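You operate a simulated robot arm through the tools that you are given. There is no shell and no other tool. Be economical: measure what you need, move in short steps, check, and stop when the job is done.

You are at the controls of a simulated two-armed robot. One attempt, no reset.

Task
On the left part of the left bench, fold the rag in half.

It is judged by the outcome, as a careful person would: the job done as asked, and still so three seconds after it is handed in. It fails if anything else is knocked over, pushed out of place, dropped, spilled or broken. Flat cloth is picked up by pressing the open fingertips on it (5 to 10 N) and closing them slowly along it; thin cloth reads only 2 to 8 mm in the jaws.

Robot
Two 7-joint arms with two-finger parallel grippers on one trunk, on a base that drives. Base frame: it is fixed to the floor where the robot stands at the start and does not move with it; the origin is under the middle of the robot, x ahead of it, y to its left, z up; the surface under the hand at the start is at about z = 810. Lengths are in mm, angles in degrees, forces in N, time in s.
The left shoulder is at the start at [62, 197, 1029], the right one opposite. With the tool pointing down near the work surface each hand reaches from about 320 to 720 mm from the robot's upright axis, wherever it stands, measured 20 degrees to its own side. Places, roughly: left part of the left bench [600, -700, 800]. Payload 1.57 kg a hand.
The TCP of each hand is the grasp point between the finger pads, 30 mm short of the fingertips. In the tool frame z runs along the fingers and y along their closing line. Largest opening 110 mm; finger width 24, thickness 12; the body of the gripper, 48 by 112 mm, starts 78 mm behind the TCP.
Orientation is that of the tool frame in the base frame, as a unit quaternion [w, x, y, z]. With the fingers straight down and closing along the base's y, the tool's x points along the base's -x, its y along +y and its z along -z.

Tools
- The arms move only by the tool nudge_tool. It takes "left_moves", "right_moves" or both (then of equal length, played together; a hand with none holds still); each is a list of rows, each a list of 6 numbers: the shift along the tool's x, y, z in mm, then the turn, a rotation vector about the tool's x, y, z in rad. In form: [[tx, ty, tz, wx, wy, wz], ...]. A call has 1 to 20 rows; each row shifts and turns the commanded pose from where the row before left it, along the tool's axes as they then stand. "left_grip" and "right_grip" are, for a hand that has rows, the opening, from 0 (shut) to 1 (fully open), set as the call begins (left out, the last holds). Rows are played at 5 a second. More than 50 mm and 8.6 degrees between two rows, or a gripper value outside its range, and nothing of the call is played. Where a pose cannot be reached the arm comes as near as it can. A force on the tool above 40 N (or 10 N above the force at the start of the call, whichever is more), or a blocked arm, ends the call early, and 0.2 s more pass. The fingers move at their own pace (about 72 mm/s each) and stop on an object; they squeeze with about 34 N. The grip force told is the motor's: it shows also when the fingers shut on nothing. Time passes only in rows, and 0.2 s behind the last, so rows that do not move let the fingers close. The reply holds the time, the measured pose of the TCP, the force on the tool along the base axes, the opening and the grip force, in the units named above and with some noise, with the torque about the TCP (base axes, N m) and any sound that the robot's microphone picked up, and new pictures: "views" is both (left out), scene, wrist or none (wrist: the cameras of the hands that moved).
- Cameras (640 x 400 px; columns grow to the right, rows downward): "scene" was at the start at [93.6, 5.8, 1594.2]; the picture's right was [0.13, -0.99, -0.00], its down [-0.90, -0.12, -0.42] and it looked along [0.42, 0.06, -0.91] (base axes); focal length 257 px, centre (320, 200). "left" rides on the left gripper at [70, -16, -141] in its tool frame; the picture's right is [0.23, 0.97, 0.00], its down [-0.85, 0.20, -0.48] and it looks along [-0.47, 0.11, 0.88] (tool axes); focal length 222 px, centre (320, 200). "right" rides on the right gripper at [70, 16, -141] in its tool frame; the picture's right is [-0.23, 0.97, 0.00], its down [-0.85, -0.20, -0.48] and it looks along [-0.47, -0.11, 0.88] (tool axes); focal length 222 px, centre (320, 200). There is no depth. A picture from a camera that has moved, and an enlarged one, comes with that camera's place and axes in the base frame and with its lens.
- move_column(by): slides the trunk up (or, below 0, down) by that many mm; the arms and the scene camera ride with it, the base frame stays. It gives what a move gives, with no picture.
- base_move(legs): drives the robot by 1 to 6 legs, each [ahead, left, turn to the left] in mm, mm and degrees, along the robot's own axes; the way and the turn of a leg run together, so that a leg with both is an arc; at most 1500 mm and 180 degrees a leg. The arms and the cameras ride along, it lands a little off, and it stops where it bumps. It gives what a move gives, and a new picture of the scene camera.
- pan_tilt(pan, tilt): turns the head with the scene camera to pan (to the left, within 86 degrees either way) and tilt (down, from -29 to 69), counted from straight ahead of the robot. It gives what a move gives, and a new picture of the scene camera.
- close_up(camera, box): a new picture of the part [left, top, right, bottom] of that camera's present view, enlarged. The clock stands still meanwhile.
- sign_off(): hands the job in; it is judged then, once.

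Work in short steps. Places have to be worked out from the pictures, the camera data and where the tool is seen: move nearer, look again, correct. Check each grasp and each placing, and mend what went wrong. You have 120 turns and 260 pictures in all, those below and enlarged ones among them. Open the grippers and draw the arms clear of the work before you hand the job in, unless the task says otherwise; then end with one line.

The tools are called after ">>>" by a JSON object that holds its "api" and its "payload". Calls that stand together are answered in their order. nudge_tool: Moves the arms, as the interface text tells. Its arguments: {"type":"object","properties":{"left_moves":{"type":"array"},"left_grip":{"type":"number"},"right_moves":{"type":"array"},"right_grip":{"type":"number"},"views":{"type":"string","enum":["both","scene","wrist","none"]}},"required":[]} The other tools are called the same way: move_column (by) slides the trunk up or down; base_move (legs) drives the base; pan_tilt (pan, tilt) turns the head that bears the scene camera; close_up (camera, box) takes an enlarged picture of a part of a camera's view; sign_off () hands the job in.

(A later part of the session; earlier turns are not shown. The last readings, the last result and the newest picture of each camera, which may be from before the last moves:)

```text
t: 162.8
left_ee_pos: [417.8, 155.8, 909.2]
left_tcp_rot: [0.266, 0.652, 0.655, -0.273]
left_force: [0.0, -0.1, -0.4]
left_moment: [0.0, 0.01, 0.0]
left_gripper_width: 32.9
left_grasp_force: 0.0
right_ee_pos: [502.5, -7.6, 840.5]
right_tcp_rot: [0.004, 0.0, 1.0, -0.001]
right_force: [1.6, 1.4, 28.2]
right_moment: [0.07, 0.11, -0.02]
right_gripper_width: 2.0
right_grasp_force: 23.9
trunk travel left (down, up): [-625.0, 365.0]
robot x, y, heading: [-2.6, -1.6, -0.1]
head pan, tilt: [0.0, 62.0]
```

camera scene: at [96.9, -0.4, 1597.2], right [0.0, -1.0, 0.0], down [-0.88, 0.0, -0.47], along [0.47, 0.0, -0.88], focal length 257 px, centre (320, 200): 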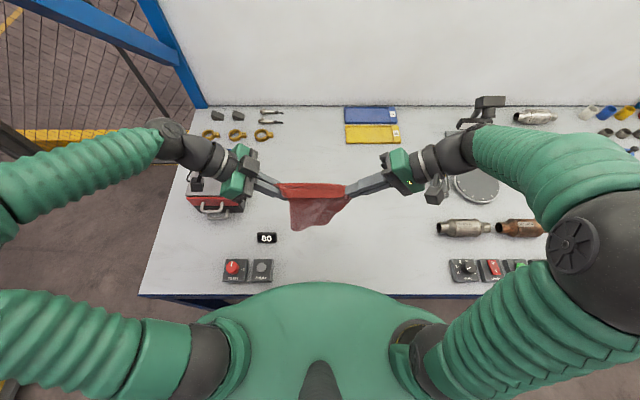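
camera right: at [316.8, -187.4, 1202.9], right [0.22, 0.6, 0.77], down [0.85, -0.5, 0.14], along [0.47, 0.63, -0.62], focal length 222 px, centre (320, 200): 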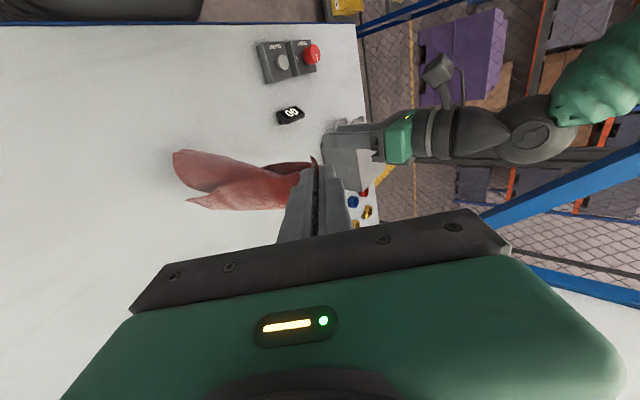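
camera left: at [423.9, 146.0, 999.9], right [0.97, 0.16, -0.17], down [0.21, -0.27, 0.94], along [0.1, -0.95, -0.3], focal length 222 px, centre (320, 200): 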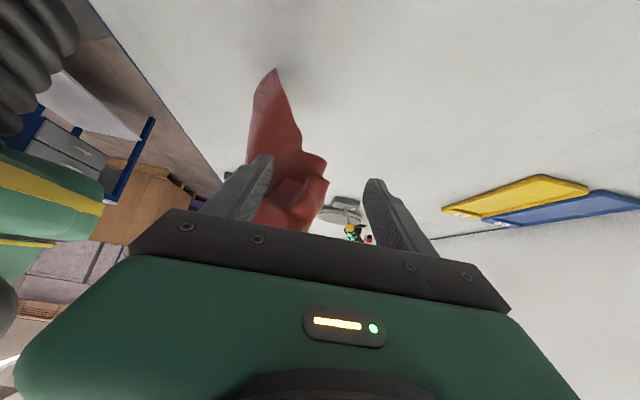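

Caught (2.0 mm). I raise it to hang freely in front of the left camera, leaning the right hand aside.

>>> {"api": "nudge_tool", "payload": {"right_moves": [[0, 0, -15, 0, 0, 0], [5, 0, -40, 0, 0, 0], [5, 0, -45, 0, 0, 0], [10, -5, -45, 0, 0, 0], [15, -8, -45, 0, 0, 0], [15, -8, -45, 0, 0, 0], [15, -8, -45, 0, 0, 0], [10, -8, -30, -0.13, 0, 0], [0, 0, 0, -0.13, 0, 0], [0, 0, 0, -0.13, 0, 0], [0, 0, 0, -0.13, 0, 0], [0, 0, 0, -0.13, 0, 0], [0, 0, 0, -0.13, 0, 0], [0, 0, 0, 0, 0, 0], [0, 0, 0, 0, 0, 0], [0, 0, 0, 0, 0, 0]], "views": "scene"}}

>>> {"api": "close_up", "payload": {"camera": "left", "box": [120, 0, 520, 250]}}

```text
t: 166.2
left_ee_pos: [418.7, 156.0, 907.1]
left_tcp_rot: [0.265, 0.652, 0.656, -0.274]
left_force: [-0.7, 0.1, -0.1]
left_moment: [0.01, -0.01, -0.02]
left_gripper_width: 32.8
left_grasp_force: 0.1
right_ee_pos: [426.7, -44.5, 1149.7]
right_tcp_rot: [0.003, -0.001, 0.925, 0.379]
right_force: [-0.1, 1.0, -0.6]
right_moment: [-0.02, -0.02, 0.04]
right_gripper_width: 2.2
right_grasp_force: 23.8
trunk travel left (down, up): [-625.0, 365.0]
robot x, y, heading: [1.1, -0.1, -0.2]
head pan, tilt: [0.0, 62.0]
camera scene: at [97.3, 0.5, 1597.2], right [0.0, -1.0, 0.0], down [-0.88, 0.0, -0.47], along [0.47, 0.0, -0.88], focal length 257 px, centre (320, 200)
```

scene: 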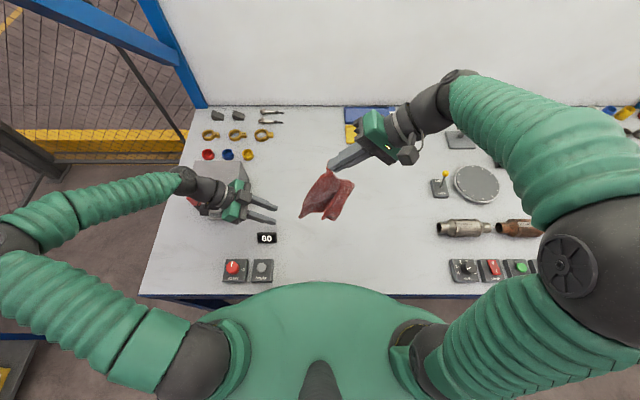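

```text
1.60 times, centred on (320, 125) of left
camera zoom: at [403.3, 304.8, 959.5], right [0.97, 0.16, -0.17], down [0.21, -0.27, 0.94], along [0.1, -0.95, -0.3], focal length 355 px, centre (320, 320)
```

zoom: 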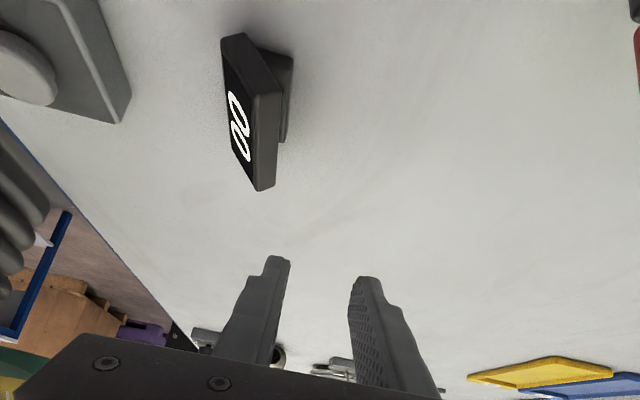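

I raise the left hand to see the hanging rag from the side, and zoom the scene view.

>>> {"api": "nudge_tool", "payload": {"left_moves": [[-21, 0, -21, 0, 0, 0], [-21, 0, -21, 0, 0, 0], [-21, 0, -21, 0, 0, 0], [-21, 0, -21, 0, 0, 0], [0, 0, 0, 0, 0, 0]], "views": "none"}}

>>> {"api": "close_up", "payload": {"camera": "left", "box": [160, 40, 480, 240]}}

>>> {"api": "close_up", "payload": {"camera": "scene", "box": [280, 140, 376, 236]}}

```text
t: 167.4
left_ee_pos: [421.0, 154.8, 1027.3]
left_tcp_rot: [0.265, 0.651, 0.656, -0.274]
left_force: [-0.6, 0.6, 0.7]
left_moment: [-0.02, 0.02, 0.02]
left_gripper_width: 33.1
left_grasp_force: 0.1
right_ee_pos: [427.0, -43.2, 1149.7]
right_tcp_rot: [0.002, 0.0, 0.925, 0.379]
right_force: [0.4, -0.2, 0.2]
right_moment: [-0.02, 0.02, -0.01]
right_gripper_width: 2.0
right_grasp_force: 23.4
trunk travel left (down, up): [-625.0, 365.0]
robot x, y, heading: [-0.7, -0.6, 0.2]
head pan, tilt: [0.0, 62.0]
```

```text
2.00 times, centred on (320, 140) of left
camera zoom: at [405.7, 303.9, 1079.7], right [0.97, 0.16, -0.18], down [0.21, -0.27, 0.94], along [0.1, -0.95, -0.3], focal length 444 px, centre (320, 320)
```

zoom: 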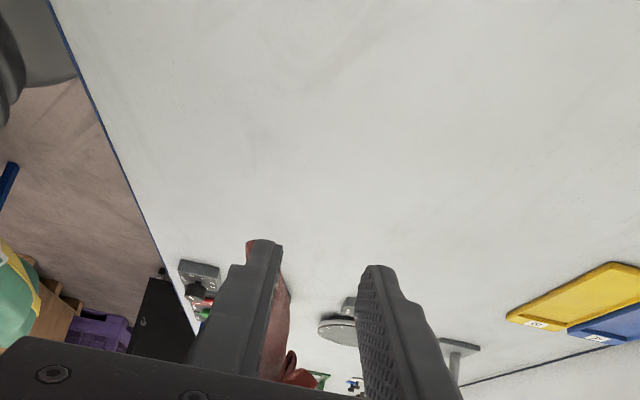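

```text
4.17 times, centred on (328, 188) of scene
camera zoom: at [97.4, 0.4, 1597.2], right [0.0, -1.0, 0.0], down [-0.88, 0.0, -0.47], along [0.47, 0.0, -0.88], focal length 1072 px, centre (287, 250)
```

zoom: 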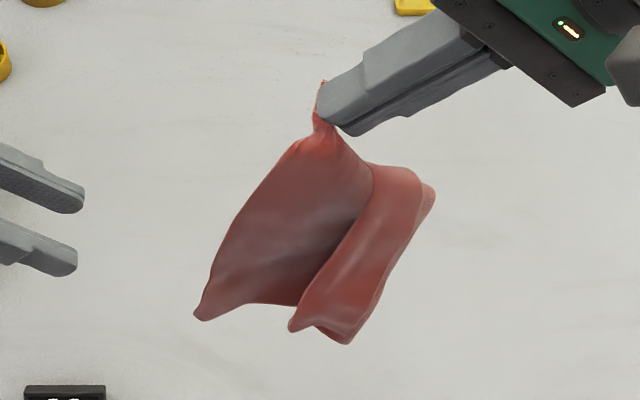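

Now a clean corner B hangs at the lower left, about (406,62,925), adjacent to the held one along one edge. The left hand is nearly in line with it; I shift and advance with open fingers.

>>> {"api": "nudge_tool", "payload": {"left_moves": [[0, -14, 0, 0, 0, 0], [0, 0, 25, 0, 0, 0], [0, 0, 25, 0, 0, 0], [0, 0, 20, 0, 0, 0], [0, 0, 0, 0, 0, 0]], "left_grip": 0.55, "views": "none"}}

>>> {"api": "close_up", "payload": {"camera": "left", "box": [160, 40, 480, 240]}}

>>> {"api": "close_up", "payload": {"camera": "scene", "box": [270, 150, 366, 246]}}

```text
t: 168.7
left_ee_pos: [407.1, 105.3, 977.0]
left_tcp_rot: [0.265, 0.652, 0.655, -0.276]
left_force: [0.3, -0.3, -0.2]
left_moment: [0.0, 0.02, -0.01]
left_gripper_width: 60.7
left_grasp_force: 0.0
right_ee_pos: [426.8, -44.1, 1149.6]
right_tcp_rot: [0.003, -0.001, 0.925, 0.379]
right_force: [-0.6, 0.2, 0.4]
right_moment: [-0.07, 0.02, 0.02]
right_gripper_width: 2.1
right_grasp_force: 23.2
trunk travel left (down, up): [-625.0, 365.0]
robot x, y, heading: [-1.3, -1.6, 0.1]
head pan, tilt: [0.0, 62.0]
```

```text
2.00 times, centred on (320, 140) of left
camera zoom: at [391.3, 255.6, 1029.5], right [0.97, 0.16, -0.17], down [0.21, -0.27, 0.94], along [0.1, -0.95, -0.3], focal length 444 px, centre (320, 320)
```

zoom: 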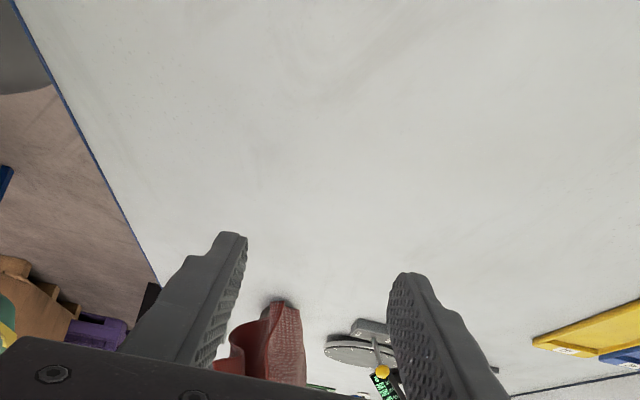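

```text
4.17 times, centred on (318, 198) of scene
camera zoom: at [97.3, 0.3, 1597.2], right [0.0, -1.0, 0.0], down [-0.88, 0.0, -0.47], along [0.47, 0.0, -0.88], focal length 1072 px, centre (328, 208)
```

zoom: 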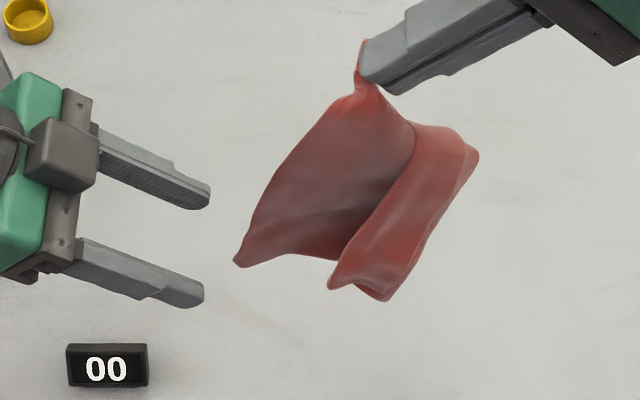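

Triangulating, corner B is at about (392,60,968). I move there and close.

>>> {"api": "nudge_tool", "payload": {"left_moves": [[-12, -8, 0, 0, 0, 0], [-11, -7, 0, 0, 0, 0], [0, 0, 18, 0, 0, 0], [0, 0, 18, 0, 0, 0], [0, 0, 0, 0, 0, 0]], "views": "none"}}

>>> {"api": "close_up", "payload": {"camera": "left", "box": [160, 60, 480, 240]}}

>>> {"api": "close_up", "payload": {"camera": "scene", "box": [270, 150, 366, 246]}}

```text
t: 169.8
left_ee_pos: [390.6, 63.3, 970.0]
left_tcp_rot: [0.265, 0.652, 0.656, -0.273]
left_force: [-0.5, -0.9, -0.3]
left_moment: [-0.01, -0.01, 0.01]
left_gripper_width: 60.6
left_grasp_force: 0.2
right_ee_pos: [426.6, -44.2, 1150.1]
right_tcp_rot: [0.003, -0.001, 0.925, 0.379]
right_force: [-0.8, 0.2, 0.1]
right_moment: [-0.04, 0.03, 0.0]
right_gripper_width: 2.0
right_grasp_force: 23.6
trunk travel left (down, up): [-625.0, 365.0]
robot x, y, heading: [-3.5, 1.6, 0.0]
head pan, tilt: [0.0, 62.0]
```

```text
2.00 times, centred on (320, 150) of left
camera zoom: at [374.8, 213.2, 1020.7], right [0.97, 0.16, -0.17], down [0.21, -0.27, 0.94], along [0.1, -0.95, -0.3], focal length 444 px, centre (320, 300)
```

zoom: 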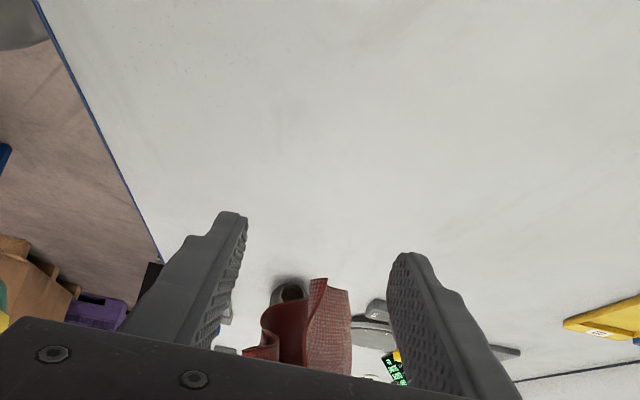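

```text
4.17 times, centred on (318, 198) of scene
camera zoom: at [96.5, 0.0, 1597.3], right [0.0, -1.0, 0.0], down [-0.88, 0.0, -0.47], along [0.47, 0.0, -0.88], focal length 1072 px, centre (328, 208)
```

zoom: 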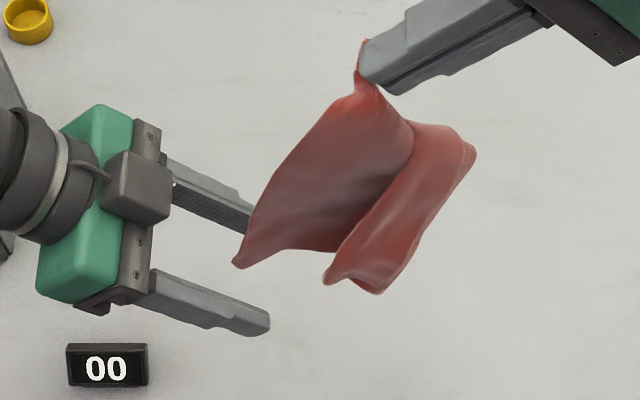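

B is at (394,60,964), right at the TCP. I back off 12 mm (to hold just the corner) and close.

>>> {"api": "nudge_tool", "payload": {"left_moves": [[0, 2, -12, 0, 0, 0], [0, 0, 0, 0, 0, 0], [0, 0, 0, 0, 0, 0], [0, 0, 0, 0, 0, 0], [0, 0, 0, 0, 0, 0], [0, 0, 0, 0, 0, 0]], "left_grip": 0, "views": "none"}}

```text
t: 171.2
left_ee_pos: [392.9, 73.1, 977.6]
left_tcp_rot: [0.265, 0.652, 0.656, -0.274]
left_force: [-0.5, -0.7, 0.1]
left_moment: [0.02, -0.01, 0.03]
left_gripper_width: 2.0
left_grasp_force: 23.3
right_ee_pos: [426.5, -44.1, 1149.5]
right_tcp_rot: [0.003, -0.001, 0.925, 0.379]
right_force: [-0.4, -0.5, 0.4]
right_moment: [-0.05, -0.01, 0.02]
right_gripper_width: 1.7
right_grasp_force: 23.9
trunk travel left (down, up): [-625.0, 365.0]
robot x, y, heading: [0.6, 1.6, 0.2]
head pan, tilt: [0.0, 62.0]
```

Both corners of one edge are held. I raise the left and spread the hands so the edge is level.

>>> {"api": "nudge_tool", "payload": {"left_moves": [[-12.5, 4.2, -17.6, 0, 0, 0], [-12.5, 4.2, -17.6, 0, 0, 0], [-12.5, 4.2, -17.6, 0, 0, 0], [-12.5, 4.2, -17.6, 0, 0, 0], [-12.5, 4.2, -17.6, 0, 0, 0], [-12.5, 4.2, -17.6, 0, 0, 0], [-12.5, 4.2, -17.6, 0, 0, 0], [-12.5, 4.2, -17.6, 0, 0, 0], [0, 0, 0, 0, 0, 0], [0, 0, 0, 0, 0, 0]], "right_moves": [[0, -6.8, -6.7, 0, 0, 0], [0, -6.8, -6.7, 0, 0, 0], [0, -6.8, -6.7, 0, 0, 0], [0, -6.8, -6.7, 0, 0, 0], [0, -6.8, -6.7, 0, 0, 0], [0, -6.8, -6.7, 0, 0, 0], [0, -6.8, -6.7, 0, 0, 0], [0, -6.8, -6.7, 0, 0, 0], [0, 0, 0, 0, 0, 0], [0, 0, 0, 0, 0, 0]], "views": "none"}}

>>> {"api": "close_up", "payload": {"camera": "scene", "box": [240, 120, 400, 240]}}

```text
t: 173.4
left_ee_pos: [428.3, 101.5, 1147.5]
left_tcp_rot: [0.264, 0.652, 0.655, -0.274]
left_force: [-0.2, -1.6, -1.0]
left_moment: [0.01, -0.01, -0.03]
left_gripper_width: 1.7
left_grasp_force: 23.3
right_ee_pos: [427.5, -120.8, 1150.5]
right_tcp_rot: [0.002, -0.001, 0.925, 0.38]
right_force: [-0.1, 1.8, -1.0]
right_moment: [0.02, 0.02, -0.03]
right_gripper_width: 1.7
right_grasp_force: 23.7
trunk travel left (down, up): [-625.0, 365.0]
robot x, y, heading: [-0.3, -1.0, 0.1]
head pan, tilt: [0.0, 62.0]
```

```text
3.33 times, centred on (320, 180) of scene
camera zoom: at [97.1, -0.2, 1597.2], right [0.0, -1.0, 0.0], down [-0.88, 0.0, -0.47], along [0.47, 0.0, -0.88], focal length 858 px, centre (320, 267)
```

zoom: 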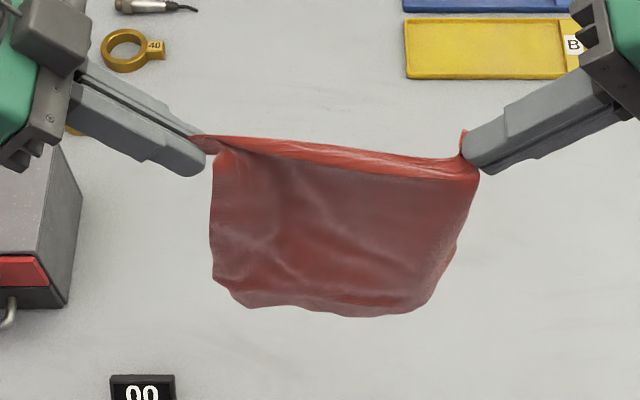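

Perfect: the rag hangs as a full rectangle held at two adjacent corners, ~232 mm long. Now I can lay its lower half going forward and bring the top edge back over it. First lower it to just above the bench at x≈395, centred y≈−50.

>>> {"api": "nudge_tool", "payload": {"left_moves": [[7, -8.25, 21.2, 0, 0, 0], [7, -8.25, 21.2, 0, 0, 0], [7, -8.25, 21.2, 0, 0, 0], [7, -8.25, 21.2, 0, 0, 0], [0, 0, 0, 0, 0, 0], [0, 0, 0, 0, 0, 0], [0, 0, 0, 0, 0, 0]], "right_moves": [[8.25, -21.2, 7.2, 0, 0, 0], [8.25, -21.2, 7.2, 0, 0, 0], [8.25, -21.2, 7.2, 0, 0, 0], [8.25, -21.2, 7.2, 0, 0, 0], [0, 0, 0, 0, 0, 0], [0, 0, 0, 0, 0, 0], [0, 0, 0, 0, 0, 0]], "views": "none"}}

>>> {"api": "close_up", "payload": {"camera": "scene", "box": [240, 140, 420, 275]}}

```text
t: 175.1
left_ee_pos: [396.9, 61.0, 1068.0]
left_tcp_rot: [0.264, 0.652, 0.656, -0.275]
left_force: [-0.4, -2.1, -2.1]
left_moment: [0.0, -0.01, 0.0]
left_gripper_width: 1.9
left_grasp_force: 23.6
right_ee_pos: [395.5, -160.9, 1069.4]
right_tcp_rot: [0.003, -0.002, 0.925, 0.379]
right_force: [-0.1, 3.0, -0.4]
right_moment: [0.02, -0.02, 0.0]
right_gripper_width: 1.8
right_grasp_force: 23.5
trunk travel left (down, up): [-625.0, 365.0]
robot x, y, heading: [1.3, -0.6, 0.0]
head pan, tilt: [0.0, 62.0]
```

```text
2.96 times, centred on (330, 208) of scene
camera zoom: at [97.2, -0.6, 1597.2], right [0.0, -1.0, 0.0], down [-0.88, 0.0, -0.47], along [0.47, 0.0, -0.88], focal length 763 px, centre (290, 178)
```

zoom: 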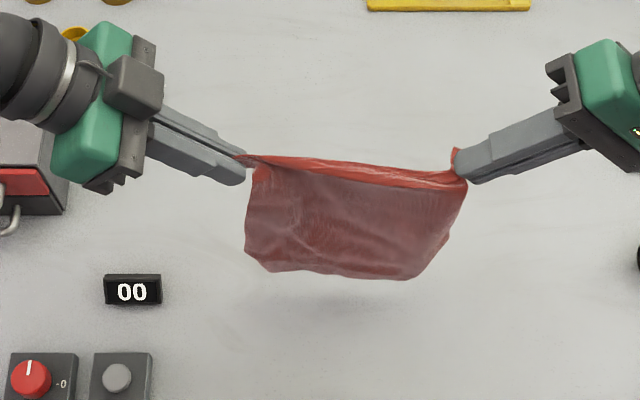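

The lower edge is just at the bench. I lay the first half: forward 144 mm while lowering 123 mm.

>>> {"api": "nudge_tool", "payload": {"left_moves": [[4.9, 12, 5, 0, 0, 0], [5.6, 14, 5.7, 0, 0, 0], [7, 14, 7.1, 0, 0, 0], [7, 14, 7.1, 0, 0, 0], [7, 14, 7.1, 0, 0, 0], [8.4, 14, 8.5, 0, 0, 0], [8.4, 14, 8.5, 0, 0, 0], [9.8, 14, 10, 0, 0, 0], [8.4, 12, 8.5, 0, 0, 0], [9.8, 12, 10, 0, 0, 0], [9.8, 10, 10, 0, 0, 0], [0, 0, 0, 0, 0, 0]], "right_moves": [[-12, -4.9, 5, 0, 0, 0], [-14, -5.6, 5.7, 0, 0, 0], [-14, -7, 7.1, 0, 0, 0], [-14, -7, 7.1, 0, 0, 0], [-14, -7, 7.1, 0, 0, 0], [-14, -8.4, 8.5, 0, 0, 0], [-14, -8.4, 8.5, 0, 0, 0], [-14, -9.8, 10, 0, 0, 0], [-12, -8.4, 8.5, 0, 0, 0], [-12, -9.8, 10, 0, 0, 0], [-10, -9.8, 10, 0, 0, 0], [0, 0, 0, 0, 0, 0]], "views": "none"}}

>>> {"api": "close_up", "payload": {"camera": "scene", "box": [240, 120, 420, 255]}}

```text
t: 177.7
left_ee_pos: [537.6, 59.2, 942.3]
left_tcp_rot: [0.265, 0.653, 0.655, -0.274]
left_force: [0.4, -0.9, -1.8]
left_moment: [0.01, 0.0, 0.0]
left_gripper_width: 1.9
left_grasp_force: 23.4
right_ee_pos: [538.8, -161.2, 947.4]
right_tcp_rot: [0.003, -0.001, 0.925, 0.38]
right_force: [0.1, 0.8, 0.5]
right_moment: [0.0, -0.01, -0.01]
right_gripper_width: 2.1
right_grasp_force: 24.2
trunk travel left (down, up): [-625.0, 365.0]
robot x, y, heading: [-0.9, 1.1, -0.1]
head pan, tilt: [0.0, 62.0]
```

```text
2.96 times, centred on (330, 188) of scene
camera zoom: at [97.8, -1.1, 1597.2], right [0.0, -1.0, 0.0], down [-0.88, 0.0, -0.47], along [0.47, 0.0, -0.88], focal length 763 px, centre (290, 237)
```

zoom: 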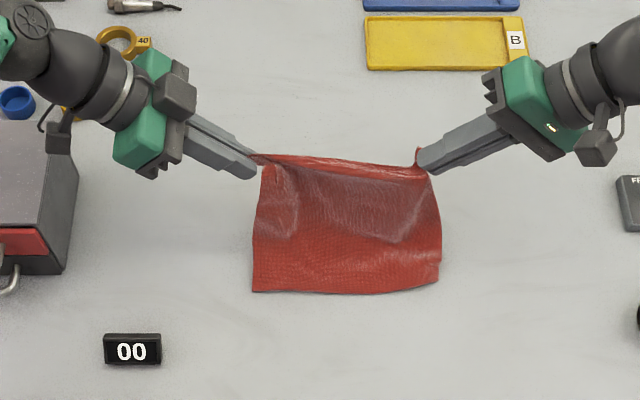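

Beautifully laid; the free edge lies at x≈447–458, so the fold should be at x≈568. I go 35 mm further forward, then bring the held edge back over toward x≈452, stopping about 35 mm above the bench.

>>> {"api": "nudge_tool", "payload": {"left_moves": [[1.4, 12, 1.4, 0, 0, 0], [1.4, 12, 1.4, 0, 0, 0], [1.4, 11, 1.4, 0, 0, 0], [0, 0, 0, 0, 0, 0], [-2.8, -14, -2.8, 0, 0, 0], [0, -14, 0, 0, 0, 0], [2.1, -14, 2.1, 0, 0, 0], [3.5, -14, 3.6, 0, 0, 0], [5.6, -14, 5.7, 0, 0, 0], [7.7, -13, 7.8, 0, 0, 0], [9.8, -12, 10, 0, 0, 0], [11.2, -10, 11.4, 0, 0, 0], [12, -8, 12.1, 0, 0, 0], [0, 0, 0, 0, 0, 0]], "right_moves": [[-12, -3.5, 3.5, 0, 0, 0], [-12, -1.4, 1.4, 0, 0, 0], [-11, -1.4, 1.4, 0, 0, 0], [0, 0, 0, 0, 0, 0], [14, 2.8, -2.8, 0, 0, 0], [14, 0, 0, 0, 0, 0], [14, -2.1, 2.1, 0, 0, 0], [14, -3.5, 3.6, 0, 0, 0], [14, -5.6, 5.7, 0, 0, 0], [13, -7.7, 7.8, 0, 0, 0], [12, -9.8, 10, 0, 0, 0], [10, -11.2, 11.4, 0, 0, 0], [8, -12, 12.1, 0, 0, 0], [0, 0, 0, 0, 0, 0]], "views": "none"}}

>>> {"api": "close_up", "payload": {"camera": "scene", "box": [240, 120, 420, 255]}}

```text
t: 180.7
left_ee_pos: [459.5, 58.8, 868.7]
left_tcp_rot: [0.265, 0.652, 0.656, -0.273]
left_force: [0.4, -1.3, 0.8]
left_moment: [-0.01, 0.0, 0.02]
left_gripper_width: 2.1
left_grasp_force: 23.0
right_ee_pos: [461.4, -161.1, 868.7]
right_tcp_rot: [0.003, -0.001, 0.925, 0.38]
right_force: [0.0, 1.2, 0.4]
right_moment: [0.0, -0.02, -0.04]
right_gripper_width: 2.3
right_grasp_force: 24.3
trunk travel left (down, up): [-625.0, 365.0]
robot x, y, heading: [0.3, -0.0, 0.0]
head pan, tilt: [0.0, 62.0]
```

```text
2.96 times, centred on (330, 188) of scene
camera zoom: at [98.0, -1.1, 1597.2], right [0.0, -1.0, 0.0], down [-0.88, 0.0, -0.47], along [0.47, 0.0, -0.88], focal length 763 px, centre (290, 237)
```

zoom: 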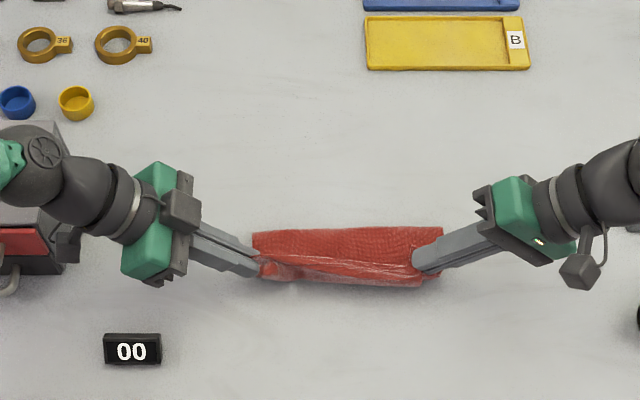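

The fold seems to be at x≈522 with slack under the hands. I check from the left wrist camera.

>>> {"api": "close_up", "payload": {"camera": "left", "box": [160, 60, 520, 260]}}

>>> {"api": "close_up", "payload": {"camera": "scene", "box": [300, 170, 380, 220]}}

```text
1.78 times, centred on (340, 160) of left
camera zoom: at [443.4, 208.6, 920.7], right [0.97, 0.16, -0.17], down [0.21, -0.27, 0.94], along [0.1, -0.95, -0.3], focal length 395 px, centre (284, 271)
```

zoom: 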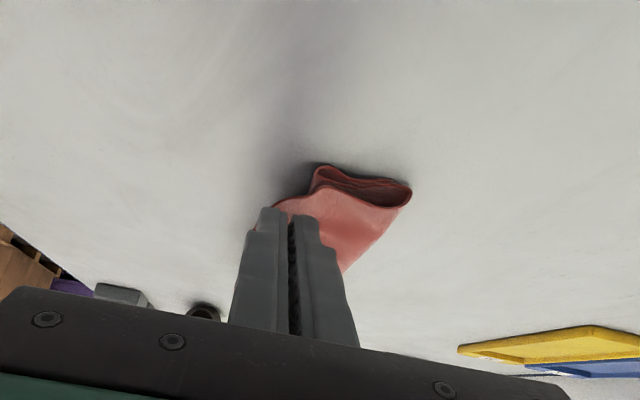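

```text
8.00 times, centred on (340, 195) of scene
camera zoom: at [98.0, -1.1, 1597.2], right [0.0, -1.0, 0.0], down [-0.88, 0.0, -0.47], along [0.47, 0.0, -0.88], focal length 2059 px, centre (160, 240)
```

zoom: 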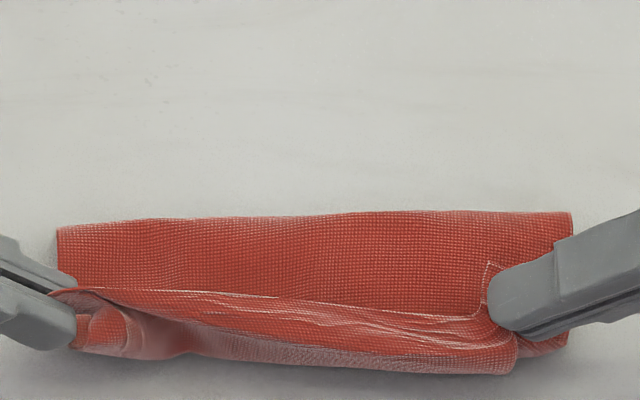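

The layers formed an S because the hanging part had slack. I lift it again to hang freely at x≈430 and will re-lay with height matched to the remaining length.

>>> {"api": "nudge_tool", "payload": {"left_moves": [[-19, 0, -19.2, 0, 0, 0], [-19, 0, -19.2, 0, 0, 0], [-19, -5, -19.2, 0, 0, 0], [-19, -5, -19.2, 0, 0, 0], [-19, -5, -19.2, 0, 0, 0], [-19, -5, -19.2, 0, 0, 0], [-19, -5, -19.2, 0, 0, 0], [-19, -5, -19.2, 0, 0, 0], [0, 0, 0, 0, 0, 0], [0, 0, 0, 0, 0, 0], [0, 0, 0, 0, 0, 0], [0, 0, 0, 0, 0, 0], [0, 0, 0, 0, 0, 0]], "right_moves": [[0, 19, -19.2, 0, 0, 0], [0, 19, -19.2, 0, 0, 0], [5, 19, -19.2, 0, 0, 0], [5, 19, -19.2, 0, 0, 0], [5, 19, -19.2, 0, 0, 0], [5, 19, -19.2, 0, 0, 0], [5, 19, -19.2, 0, 0, 0], [5, 19, -19.2, 0, 0, 0], [0, 0, 0, 0, 0, 0], [0, 0, 0, 0, 0, 0], [0, 0, 0, 0, 0, 0], [0, 0, 0, 0, 0, 0], [0, 0, 0, 0, 0, 0]], "views": "none"}}

>>> {"api": "close_up", "payload": {"camera": "scene", "box": [240, 130, 420, 265]}}

```text
t: 183.4
left_ee_pos: [432.3, 58.3, 1084.3]
left_tcp_rot: [0.263, 0.653, 0.655, -0.275]
left_force: [-0.2, -1.2, 0.1]
left_moment: [-0.02, -0.01, 0.0]
left_gripper_width: 1.7
left_grasp_force: 23.4
right_ee_pos: [431.3, -160.9, 1083.9]
right_tcp_rot: [0.002, -0.001, 0.925, 0.38]
right_force: [0.0, 1.8, 0.7]
right_moment: [0.04, 0.03, -0.04]
right_gripper_width: 2.1
right_grasp_force: 23.7
trunk travel left (down, up): [-625.0, 365.0]
robot x, y, heading: [4.9, 0.7, -0.0]
head pan, tilt: [0.0, 62.0]
```

```text
2.96 times, centred on (330, 198) of scene
camera zoom: at [97.2, -0.9, 1597.2], right [0.0, -1.0, 0.0], down [-0.88, 0.0, -0.47], along [0.47, 0.0, -0.88], focal length 763 px, centre (290, 207)
```

zoom: 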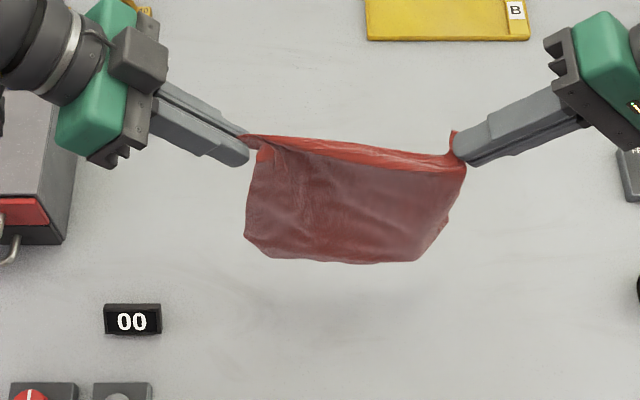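

Hanging cleanly again, length ≈216 mm. I lower to touch and lay along a 45° path so the cloth stays vertical without slack.

>>> {"api": "nudge_tool", "payload": {"left_moves": [[8.4, 0, 8.5, 0, 0, 0], [8.4, 0, 8.5, 0, 0, 0], [7, 2, 7.1, 0, 0, 0], [2.8, 8, 2.8, 0, 0, 0], [7, 10.5, 7.1, 0, 0, 0], [7, 10.5, 7.1, 0, 0, 0], [7, 10.5, 7.1, 0, 0, 0], [7, 10.5, 7.1, 0, 0, 0], [7, 10.5, 7.1, 0, 0, 0], [7, 10.5, 7.1, 0, 0, 0], [7, 10.5, 7.1, 0, 0, 0], [7, 10.5, 7.1, 0, 0, 0], [7, 10.5, 7.1, 0, 0, 0], [7, 10.5, 7.1, 0, 0, 0], [0, 0, 0, 0, 0, 0], [0, 0, 0, 0, 0, 0]], "right_moves": [[0, -8.4, 8.5, 0, 0, 0], [0, -8.4, 8.5, 0, 0, 0], [-2, -7, 7.1, 0, 0, 0], [-8, -2.8, 2.8, 0, 0, 0], [-10.5, -7, 7.1, 0, 0, 0], [-10.5, -7, 7.1, 0, 0, 0], [-10.5, -7, 7.1, 0, 0, 0], [-10.5, -7, 7.1, 0, 0, 0], [-10.5, -7, 7.1, 0, 0, 0], [-10.5, -7, 7.1, 0, 0, 0], [-10.5, -7, 7.1, 0, 0, 0], [-10.5, -7, 7.1, 0, 0, 0], [-10.5, -7, 7.1, 0, 0, 0], [-10.5, -7, 7.1, 0, 0, 0], [0, 0, 0, 0, 0, 0], [0, 0, 0, 0, 0, 0]], "views": "none"}}

>>> {"api": "close_up", "payload": {"camera": "scene", "box": [250, 120, 410, 240]}}

>>> {"api": "close_up", "payload": {"camera": "left", "box": [160, 20, 520, 245]}}

```text
t: 186.8
left_ee_pos: [544.7, 59.2, 946.0]
left_tcp_rot: [0.264, 0.652, 0.656, -0.274]
left_force: [-0.4, -0.3, 0.2]
left_moment: [0.02, -0.03, 0.07]
left_gripper_width: 1.9
left_grasp_force: 23.7
right_ee_pos: [547.8, -160.4, 947.0]
right_tcp_rot: [0.002, -0.001, 0.925, 0.38]
right_force: [0.2, 0.6, -0.3]
right_moment: [-0.01, 0.01, -0.02]
right_gripper_width: 2.1
right_grasp_force: 23.9
trunk travel left (down, up): [-625.0, 365.0]
robot x, y, heading: [0.7, 0.8, 0.1]
head pan, tilt: [0.0, 62.0]
```

```text
3.33 times, centred on (330, 180) of scene
camera zoom: at [98.9, -1.1, 1597.1], right [0.0, -1.0, 0.0], down [-0.88, 0.0, -0.47], along [0.47, 0.0, -0.88], focal length 858 px, centre (287, 267)
```

zoom: 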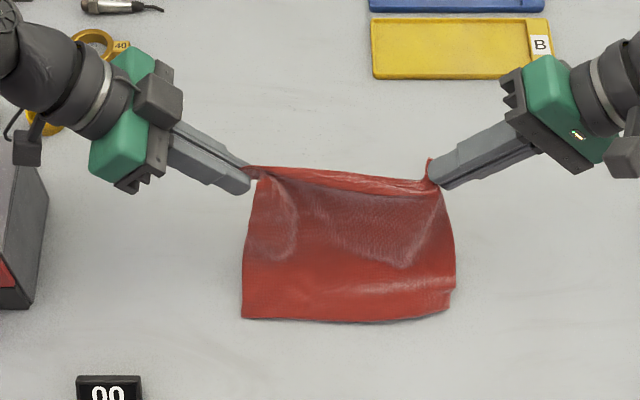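

```text
1.78 times, centred on (340, 132) of left
camera zoom: at [528.7, 208.4, 997.3], right [0.97, 0.16, -0.17], down [0.21, -0.27, 0.94], along [0.1, -0.95, -0.3], focal length 395 px, centre (284, 320)
```

zoom: 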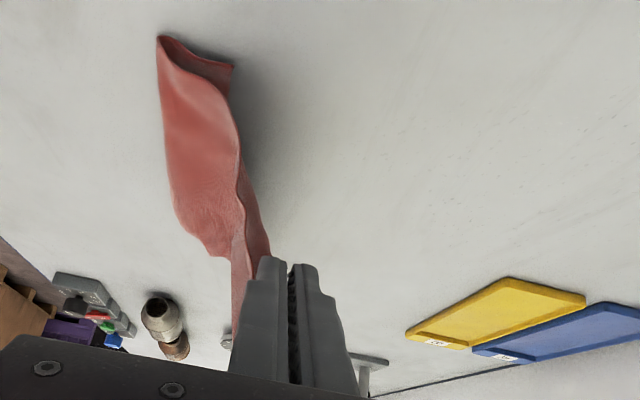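

The side view shows the free edge actually bent forward: bottom fold at x≈458, free edge under it at x≈495. I'll use that: bring the hands back to lay the lower half to x≈388, then carry the top edge forward onto the free edge.

>>> {"api": "nudge_tool", "payload": {"left_moves": [[-5.8, -12, -5.9, 0, 0, 0], [-5.8, -12, -5.9, 0, 0, 0], [-5.8, -12, -5.9, 0, 0, 0], [-5.8, -12, -5.9, 0, 0, 0], [-5.8, -12, -5.9, 0, 0, 0], [-5.8, -12, -5.9, 0, 0, 0], [-5.8, -13, -5.9, 0, 0, 0], [6.5, -10, 6.6, 0, 0, 0], [6.5, -10, 6.6, 0, 0, 0], [6.5, -10, 6.6, 0, 0, 0], [6.5, -10, 6.6, 0, 0, 0], [6.5, -10, 6.6, 0, 0, 0], [6.5, -10, 6.6, 0, 0, 0], [6.5, -10, 6.6, 0, 0, 0], [0, 0, 0, 0, 0, 0], [0, 0, 0, 0, 0, 0]], "right_moves": [[12, 5.8, -5.9, 0, 0, 0], [12, 5.8, -5.9, 0, 0, 0], [12, 5.8, -5.9, 0, 0, 0], [12, 5.8, -5.9, 0, 0, 0], [12, 5.8, -5.9, 0, 0, 0], [12, 5.8, -5.9, 0, 0, 0], [13, 5.8, -5.9, 0, 0, 0], [10, -6.5, 6.6, 0, 0, 0], [10, -6.5, 6.6, 0, 0, 0], [10, -6.5, 6.6, 0, 0, 0], [10, -6.5, 6.6, 0, 0, 0], [10, -6.5, 6.6, 0, 0, 0], [10, -6.5, 6.6, 0, 0, 0], [10, -6.5, 6.6, 0, 0, 0], [0, 0, 0, 0, 0, 0], [0, 0, 0, 0, 0, 0]], "views": "none"}}

>>> {"api": "close_up", "payload": {"camera": "scene", "box": [250, 140, 410, 260]}}

>>> {"api": "close_up", "payload": {"camera": "left", "box": [160, 20, 520, 245]}}

```text
t: 190.2
left_ee_pos: [389.8, 60.2, 941.0]
left_tcp_rot: [0.265, 0.652, 0.655, -0.274]
left_force: [0.2, -0.8, -0.9]
left_moment: [0.02, -0.02, 0.01]
left_gripper_width: 1.8
left_grasp_force: 23.1
right_ee_pos: [391.6, -161.4, 938.6]
right_tcp_rot: [0.002, -0.001, 0.925, 0.38]
right_force: [1.0, 0.9, 0.2]
right_moment: [0.03, 0.03, -0.04]
right_gripper_width: 1.8
right_grasp_force: 23.9
trunk travel left (down, up): [-625.0, 365.0]
robot x, y, heading: [-2.1, -1.0, -0.0]
head pan, tilt: [0.0, 62.0]
```

```text
3.33 times, centred on (330, 200) of scene
camera zoom: at [97.4, -1.0, 1597.2], right [0.0, -1.0, 0.0], down [-0.88, 0.0, -0.47], along [0.47, 0.0, -0.88], focal length 858 px, centre (287, 200)
```

zoom: 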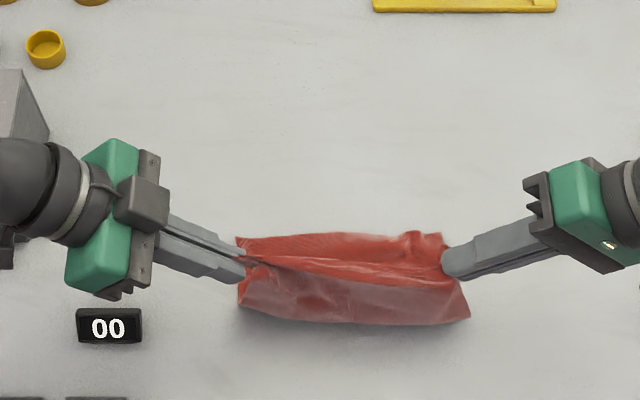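

```text
1.78 times, centred on (340, 132) of left
camera zoom: at [373.6, 210.1, 993.5], right [0.97, 0.16, -0.17], down [0.21, -0.27, 0.94], along [0.1, -0.95, -0.3], focal length 395 px, centre (284, 320)
```

zoom: 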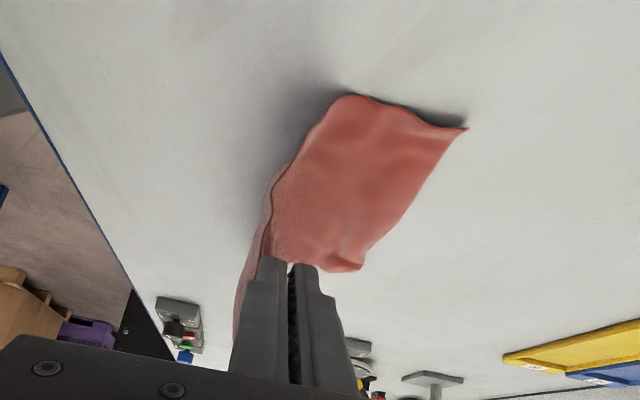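

Now it's right: the lower layer lies from x≈403 to the free edge at x≈471, slack bulging toward me. I carry the top edge forward and down onto the free edge.

>>> {"api": "nudge_tool", "payload": {"left_moves": [[1.4, 12, 1.4, 0, 0, 0], [4.2, 14, 4.3, 0, 0, 0], [7, 14, 7.1, 0, 0, 0], [9.8, 13, 10, 0, 0, 0], [12.7, 12, 12.8, 0, 0, 0], [14, 9, 14.2, 0, 0, 0], [12.7, 6, 12.8, 0, 0, 0], [0, 0, 0, 0, 0, 0]], "right_moves": [[-12, -1.4, 1.4, 0, 0, 0], [-14, -4.2, 4.3, 0, 0, 0], [-14, -7, 7.1, 0, 0, 0], [-13, -9.8, 10, 0, 0, 0], [-12, -12.7, 12.8, 0, 0, 0], [-9, -14, 14.2, 0, 0, 0], [-6, -12.7, 12.8, 0, 0, 0], [0, 0, 0, 0, 0, 0]], "views": "none"}}

>>> {"api": "close_up", "payload": {"camera": "scene", "box": [260, 160, 400, 265]}}

>>> {"api": "close_up", "payload": {"camera": "left", "box": [160, 50, 480, 250]}}

```text
t: 192.1
left_ee_pos: [468.1, 58.1, 852.1]
left_tcp_rot: [0.265, 0.652, 0.656, -0.274]
left_force: [0.0, -0.6, 0.7]
left_moment: [-0.03, 0.0, -0.01]
left_gripper_width: 2.2
left_grasp_force: 23.6
right_ee_pos: [469.7, -159.9, 851.2]
right_tcp_rot: [0.003, -0.002, 0.925, 0.381]
right_force: [0.2, 0.9, -0.1]
right_moment: [-0.02, -0.03, -0.02]
right_gripper_width: 2.0
right_grasp_force: 23.6
trunk travel left (down, up): [-625.0, 365.0]
robot x, y, heading: [0.9, -4.9, 0.3]
head pan, tilt: [0.0, 62.0]
```

```text
3.81 times, centred on (330, 212) of scene
camera zoom: at [97.6, -1.2, 1597.2], right [0.0, -1.0, 0.0], down [-0.88, 0.0, -0.47], along [0.47, 0.0, -0.88], focal length 980 px, centre (282, 152)
```

zoom: 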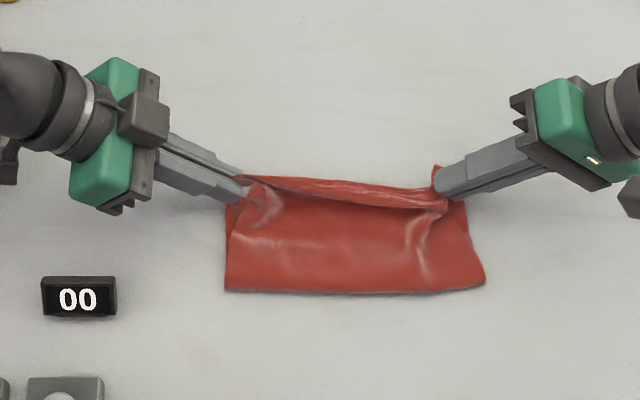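

```text
2.00 times, centred on (320, 150) of left
camera zoom: at [452.4, 209.1, 903.9], right [0.97, 0.16, -0.17], down [0.21, -0.27, 0.94], along [0.1, -0.95, -0.3], focal length 444 px, centre (320, 300)
```

zoom: 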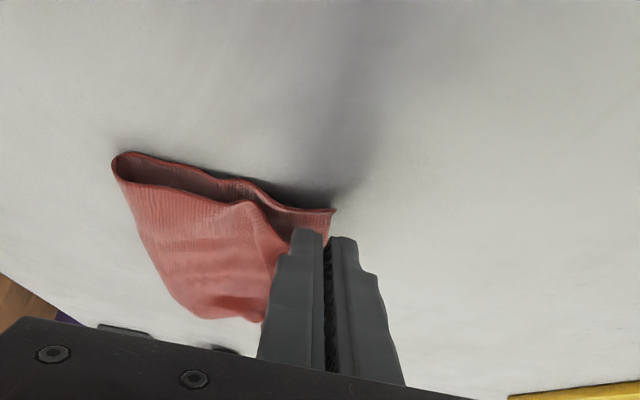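

A clean half fold: loop toward me, both edges meeting at x≈468. I lower the last 9 mm and release both hands, withdrawing sideways.

>>> {"api": "nudge_tool", "payload": {"left_moves": [[3.2, 0, 3.2, 0, 0, 0], [3.1, 0, 3.2, 0, 0, 0], [0, 0, 0, 0, 0, 0]], "right_moves": [[0, -3.2, 3.2, 0, 0, 0], [0, -3.1, 3.2, 0, 0, 0], [0, 0, 0, 0, 0, 0]], "views": "none"}}

>>> {"api": "nudge_tool", "payload": {"left_moves": [[0, 0, 0, 0, 0, 0], [0, 0, 0, 0, 0, 0], [0, 0, -10, 0, 0, 0], [0, 0, -25, 0, 0, 0], [0, 0, -35, 0, 0, 0], [0, 0, -35, 0, 0, 0], [0, 0, 0, 0, 0, 0]], "right_moves": [[0, 0, 0, 0, 0, 0], [0, 0, 0, 0, 0, 0], [0, 0, -10, 0, 0, 0], [0, 0, -25, 0, 0, 0], [0, 0, -35, 0, 0, 0], [0, 0, -35, 0, 0, 0], [0, 0, 0, 0, 0, 0]], "left_grip": 0.25, "right_grip": 0.25, "views": "none"}}

>>> {"api": "close_up", "payload": {"camera": "scene", "box": [280, 170, 384, 248]}}

>>> {"api": "close_up", "payload": {"camera": "left", "box": [160, 50, 480, 250]}}

```text
t: 192.8
left_ee_pos: [468.2, 59.8, 842.8]
left_tcp_rot: [0.264, 0.652, 0.656, -0.274]
left_force: [0.1, -1.1, 0.3]
left_moment: [0.06, -0.02, 0.0]
left_gripper_width: 1.8
left_grasp_force: 23.0
right_ee_pos: [471.2, -160.5, 841.3]
right_tcp_rot: [0.002, -0.001, 0.925, 0.381]
right_force: [-0.1, 1.0, 1.3]
right_moment: [0.05, 0.01, 0.0]
right_gripper_width: 2.2
right_grasp_force: 23.8
trunk travel left (down, up): [-625.0, 365.0]
robot x, y, heading: [-3.4, 4.0, -0.2]
head pan, tilt: [0.0, 62.0]
```

```text
t: 194.4
left_ee_pos: [472.0, 132.3, 915.8]
left_tcp_rot: [0.264, 0.652, 0.655, -0.275]
left_force: [0.0, 0.6, 0.0]
left_moment: [0.01, -0.01, -0.01]
left_gripper_width: 27.6
left_grasp_force: 0.1
right_ee_pos: [471.3, -233.3, 916.0]
right_tcp_rot: [0.002, -0.001, 0.925, 0.38]
right_force: [0.0, -1.0, 0.2]
right_moment: [0.03, -0.01, 0.0]
right_gripper_width: 27.5
right_grasp_force: 0.1
trunk travel left (down, up): [-625.0, 365.0]
robot x, y, heading: [-2.7, -0.7, -0.1]
head pan, tilt: [0.0, 62.0]
```

```text
5.13 times, centred on (332, 209) of scene
camera zoom: at [98.9, -1.2, 1597.1], right [0.0, -1.0, 0.0], down [-0.88, 0.0, -0.47], along [0.47, 0.0, -0.88], focal length 1320 px, centre (258, 154)
```

zoom: 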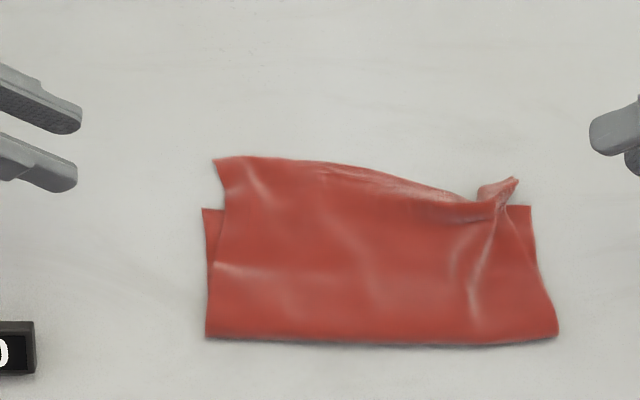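

```text
2.00 times, centred on (320, 150) of left
camera zoom: at [455.5, 281.8, 967.8], right [0.97, 0.16, -0.18], down [0.21, -0.27, 0.94], along [0.1, -0.95, -0.3], focal length 444 px, centre (320, 300)
```

zoom: 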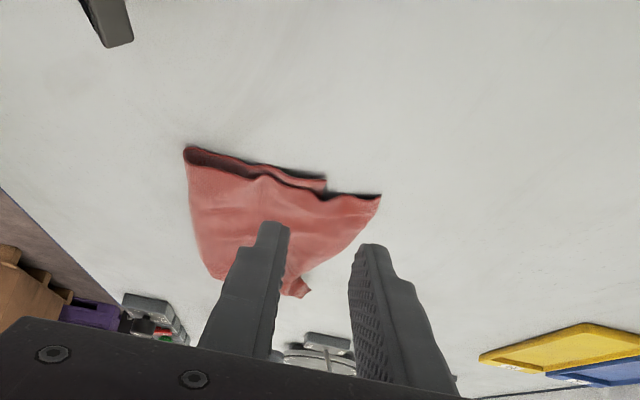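

Folded in half well; the top layer overshoots by ~37 mm at the left corner (x≈515 vs 478) and its right corner is bunched up. I'll turn the hands upright to correct the top edge.

>>> {"api": "nudge_tool", "payload": {"left_moves": [[0, 0, 0, 0, 0.13, 0], [0, 0, 0, 0, 0.13, 0], [0, 0, 0, 0, 0.13, 0], [0, 0, 0, 0, 0.13, 0], [0, 0, 0, 0, 0.13, 0], [0, 0, 0, 0, 0.13, 0], [0, 0, 0, 0, 0, -0.1428], [0, 0, 0, 0, 0, -0.1428], [0, 0, 0, 0, 0, -0.1428], [0, 0, 0, 0, 0, -0.1428], [0, 0, 0, 0, 0, -0.1428], [0, 0, 0, 0, 0, -0.1428], [0, 0, 0, 0, 0, -0.1428], [0, 0, 0, 0, 0, -0.1428], [0, 0, 0, 0, 0, -0.1428], [0, 0, 0, 0, 0, -0.1428], [0, 0, 0, 0, 0, -0.1428], [0, 0, 0, 0, 0, 0]], "right_moves": [[0, 0, 0, 0.13, 0, 0], [0, 0, 0, 0.13, 0, 0], [0, 0, 0, 0.13, 0, 0], [0, 0, 0, 0.13, 0, 0], [0, 0, 0, 0.13, 0, 0], [0, 0, 0, 0.13, 0, 0], [0, 0, 0, 0, 0, 0], [0, 0, 0, 0, 0, 0], [0, 0, 0, 0, 0, 0], [0, 0, 0, 0, 0, 0], [0, 0, 0, 0, 0, 0], [0, 0, 0, 0, 0, 0], [0, 0, 0, 0, 0, 0], [0, 0, 0, 0, 0, 0], [0, 0, 0, 0, 0, 0], [0, 0, 0, 0, 0, 0], [0, 0, 0, 0, 0, 0], [0, 0, 0, 0, 0, 0]], "views": "wrist"}}

```text
t: 198.2
left_ee_pos: [468.9, 133.3, 916.8]
left_tcp_rot: [-0.008, -0.001, 1.0, 0.0]
left_force: [-0.2, -0.2, -0.3]
left_moment: [0.02, 0.0, -0.04]
left_gripper_width: 27.4
left_grasp_force: 0.1
right_ee_pos: [470.4, -234.7, 917.4]
right_tcp_rot: [0.003, 0.0, 1.0, 0.0]
right_force: [0.8, 0.2, 0.3]
right_moment: [0.01, 0.01, 0.01]
right_gripper_width: 27.5
right_grasp_force: 0.1
trunk travel left (down, up): [-625.0, 365.0]
robot x, y, heading: [-2.5, -4.5, -0.1]
head pan, tilt: [0.0, 62.0]
camera right: at [401.3, -217.3, 1058.5], right [0.23, 0.97, 0.0], down [0.85, -0.2, 0.48], along [0.47, -0.11, -0.88], focal length 222 px, centre (320, 200)
camera left: at [401.5, 117.1, 1060.3], right [-0.23, 0.97, 0.0], down [0.86, 0.2, 0.47], along [0.45, 0.11, -0.89], focal length 222 px, centre (320, 200)
```

right: 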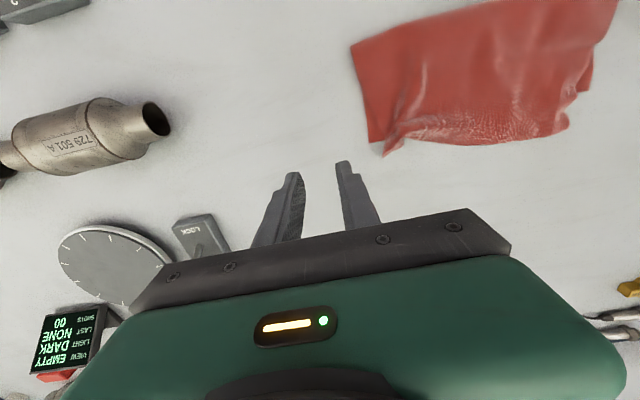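
left: 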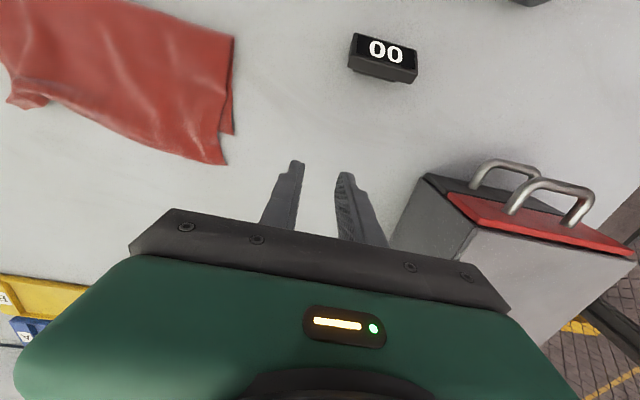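

The top-left corner overhangs to (505,32) versus the lower one at (469,38). The left hand grips the overhanging edge at (497,4).

>>> {"api": "nudge_tool", "payload": {"left_moves": [[-7, -33, 0, 0, 0, 0], [-7, -32, 0, 0, 0, 0], [-7, -32, 0, 0, 0, 0], [-7, -32, 10, 0, 0, 0], [0, 0, 35, 0, 0, 0], [0, 0, 20, 0, 0, 0], [0, 0, 9, 0, 0, 0], [0, 0, 1.5, 0, 0, 0], [0, 0, 0, 0, 0, 0]], "left_grip": 0.28, "views": "wrist"}}

```text
t: 200.2
left_ee_pos: [496.3, 4.2, 842.0]
left_tcp_rot: [-0.008, 0.002, 1.0, 0.0]
left_force: [0.3, -0.9, 1.4]
left_moment: [0.0, 0.01, 0.04]
left_gripper_width: 30.6
left_grasp_force: 0.0
right_ee_pos: [470.4, -235.9, 916.0]
right_tcp_rot: [0.003, 0.0, 1.0, 0.0]
right_force: [1.0, 0.0, 0.1]
right_moment: [0.0, 0.01, 0.01]
right_gripper_width: 27.3
right_grasp_force: 0.1
trunk travel left (down, up): [-625.0, 365.0]
robot x, y, heading: [-0.5, -1.9, -0.2]
head pan, tilt: [0.0, 62.0]
camera left: at [428.2, -11.1, 984.9], right [-0.23, 0.97, 0.0], down [0.86, 0.2, 0.47], along [0.45, 0.11, -0.88], focal length 222 px, centre (320, 200)
```

left: 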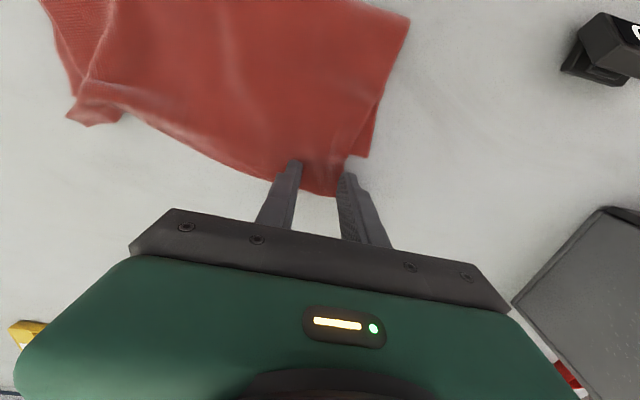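

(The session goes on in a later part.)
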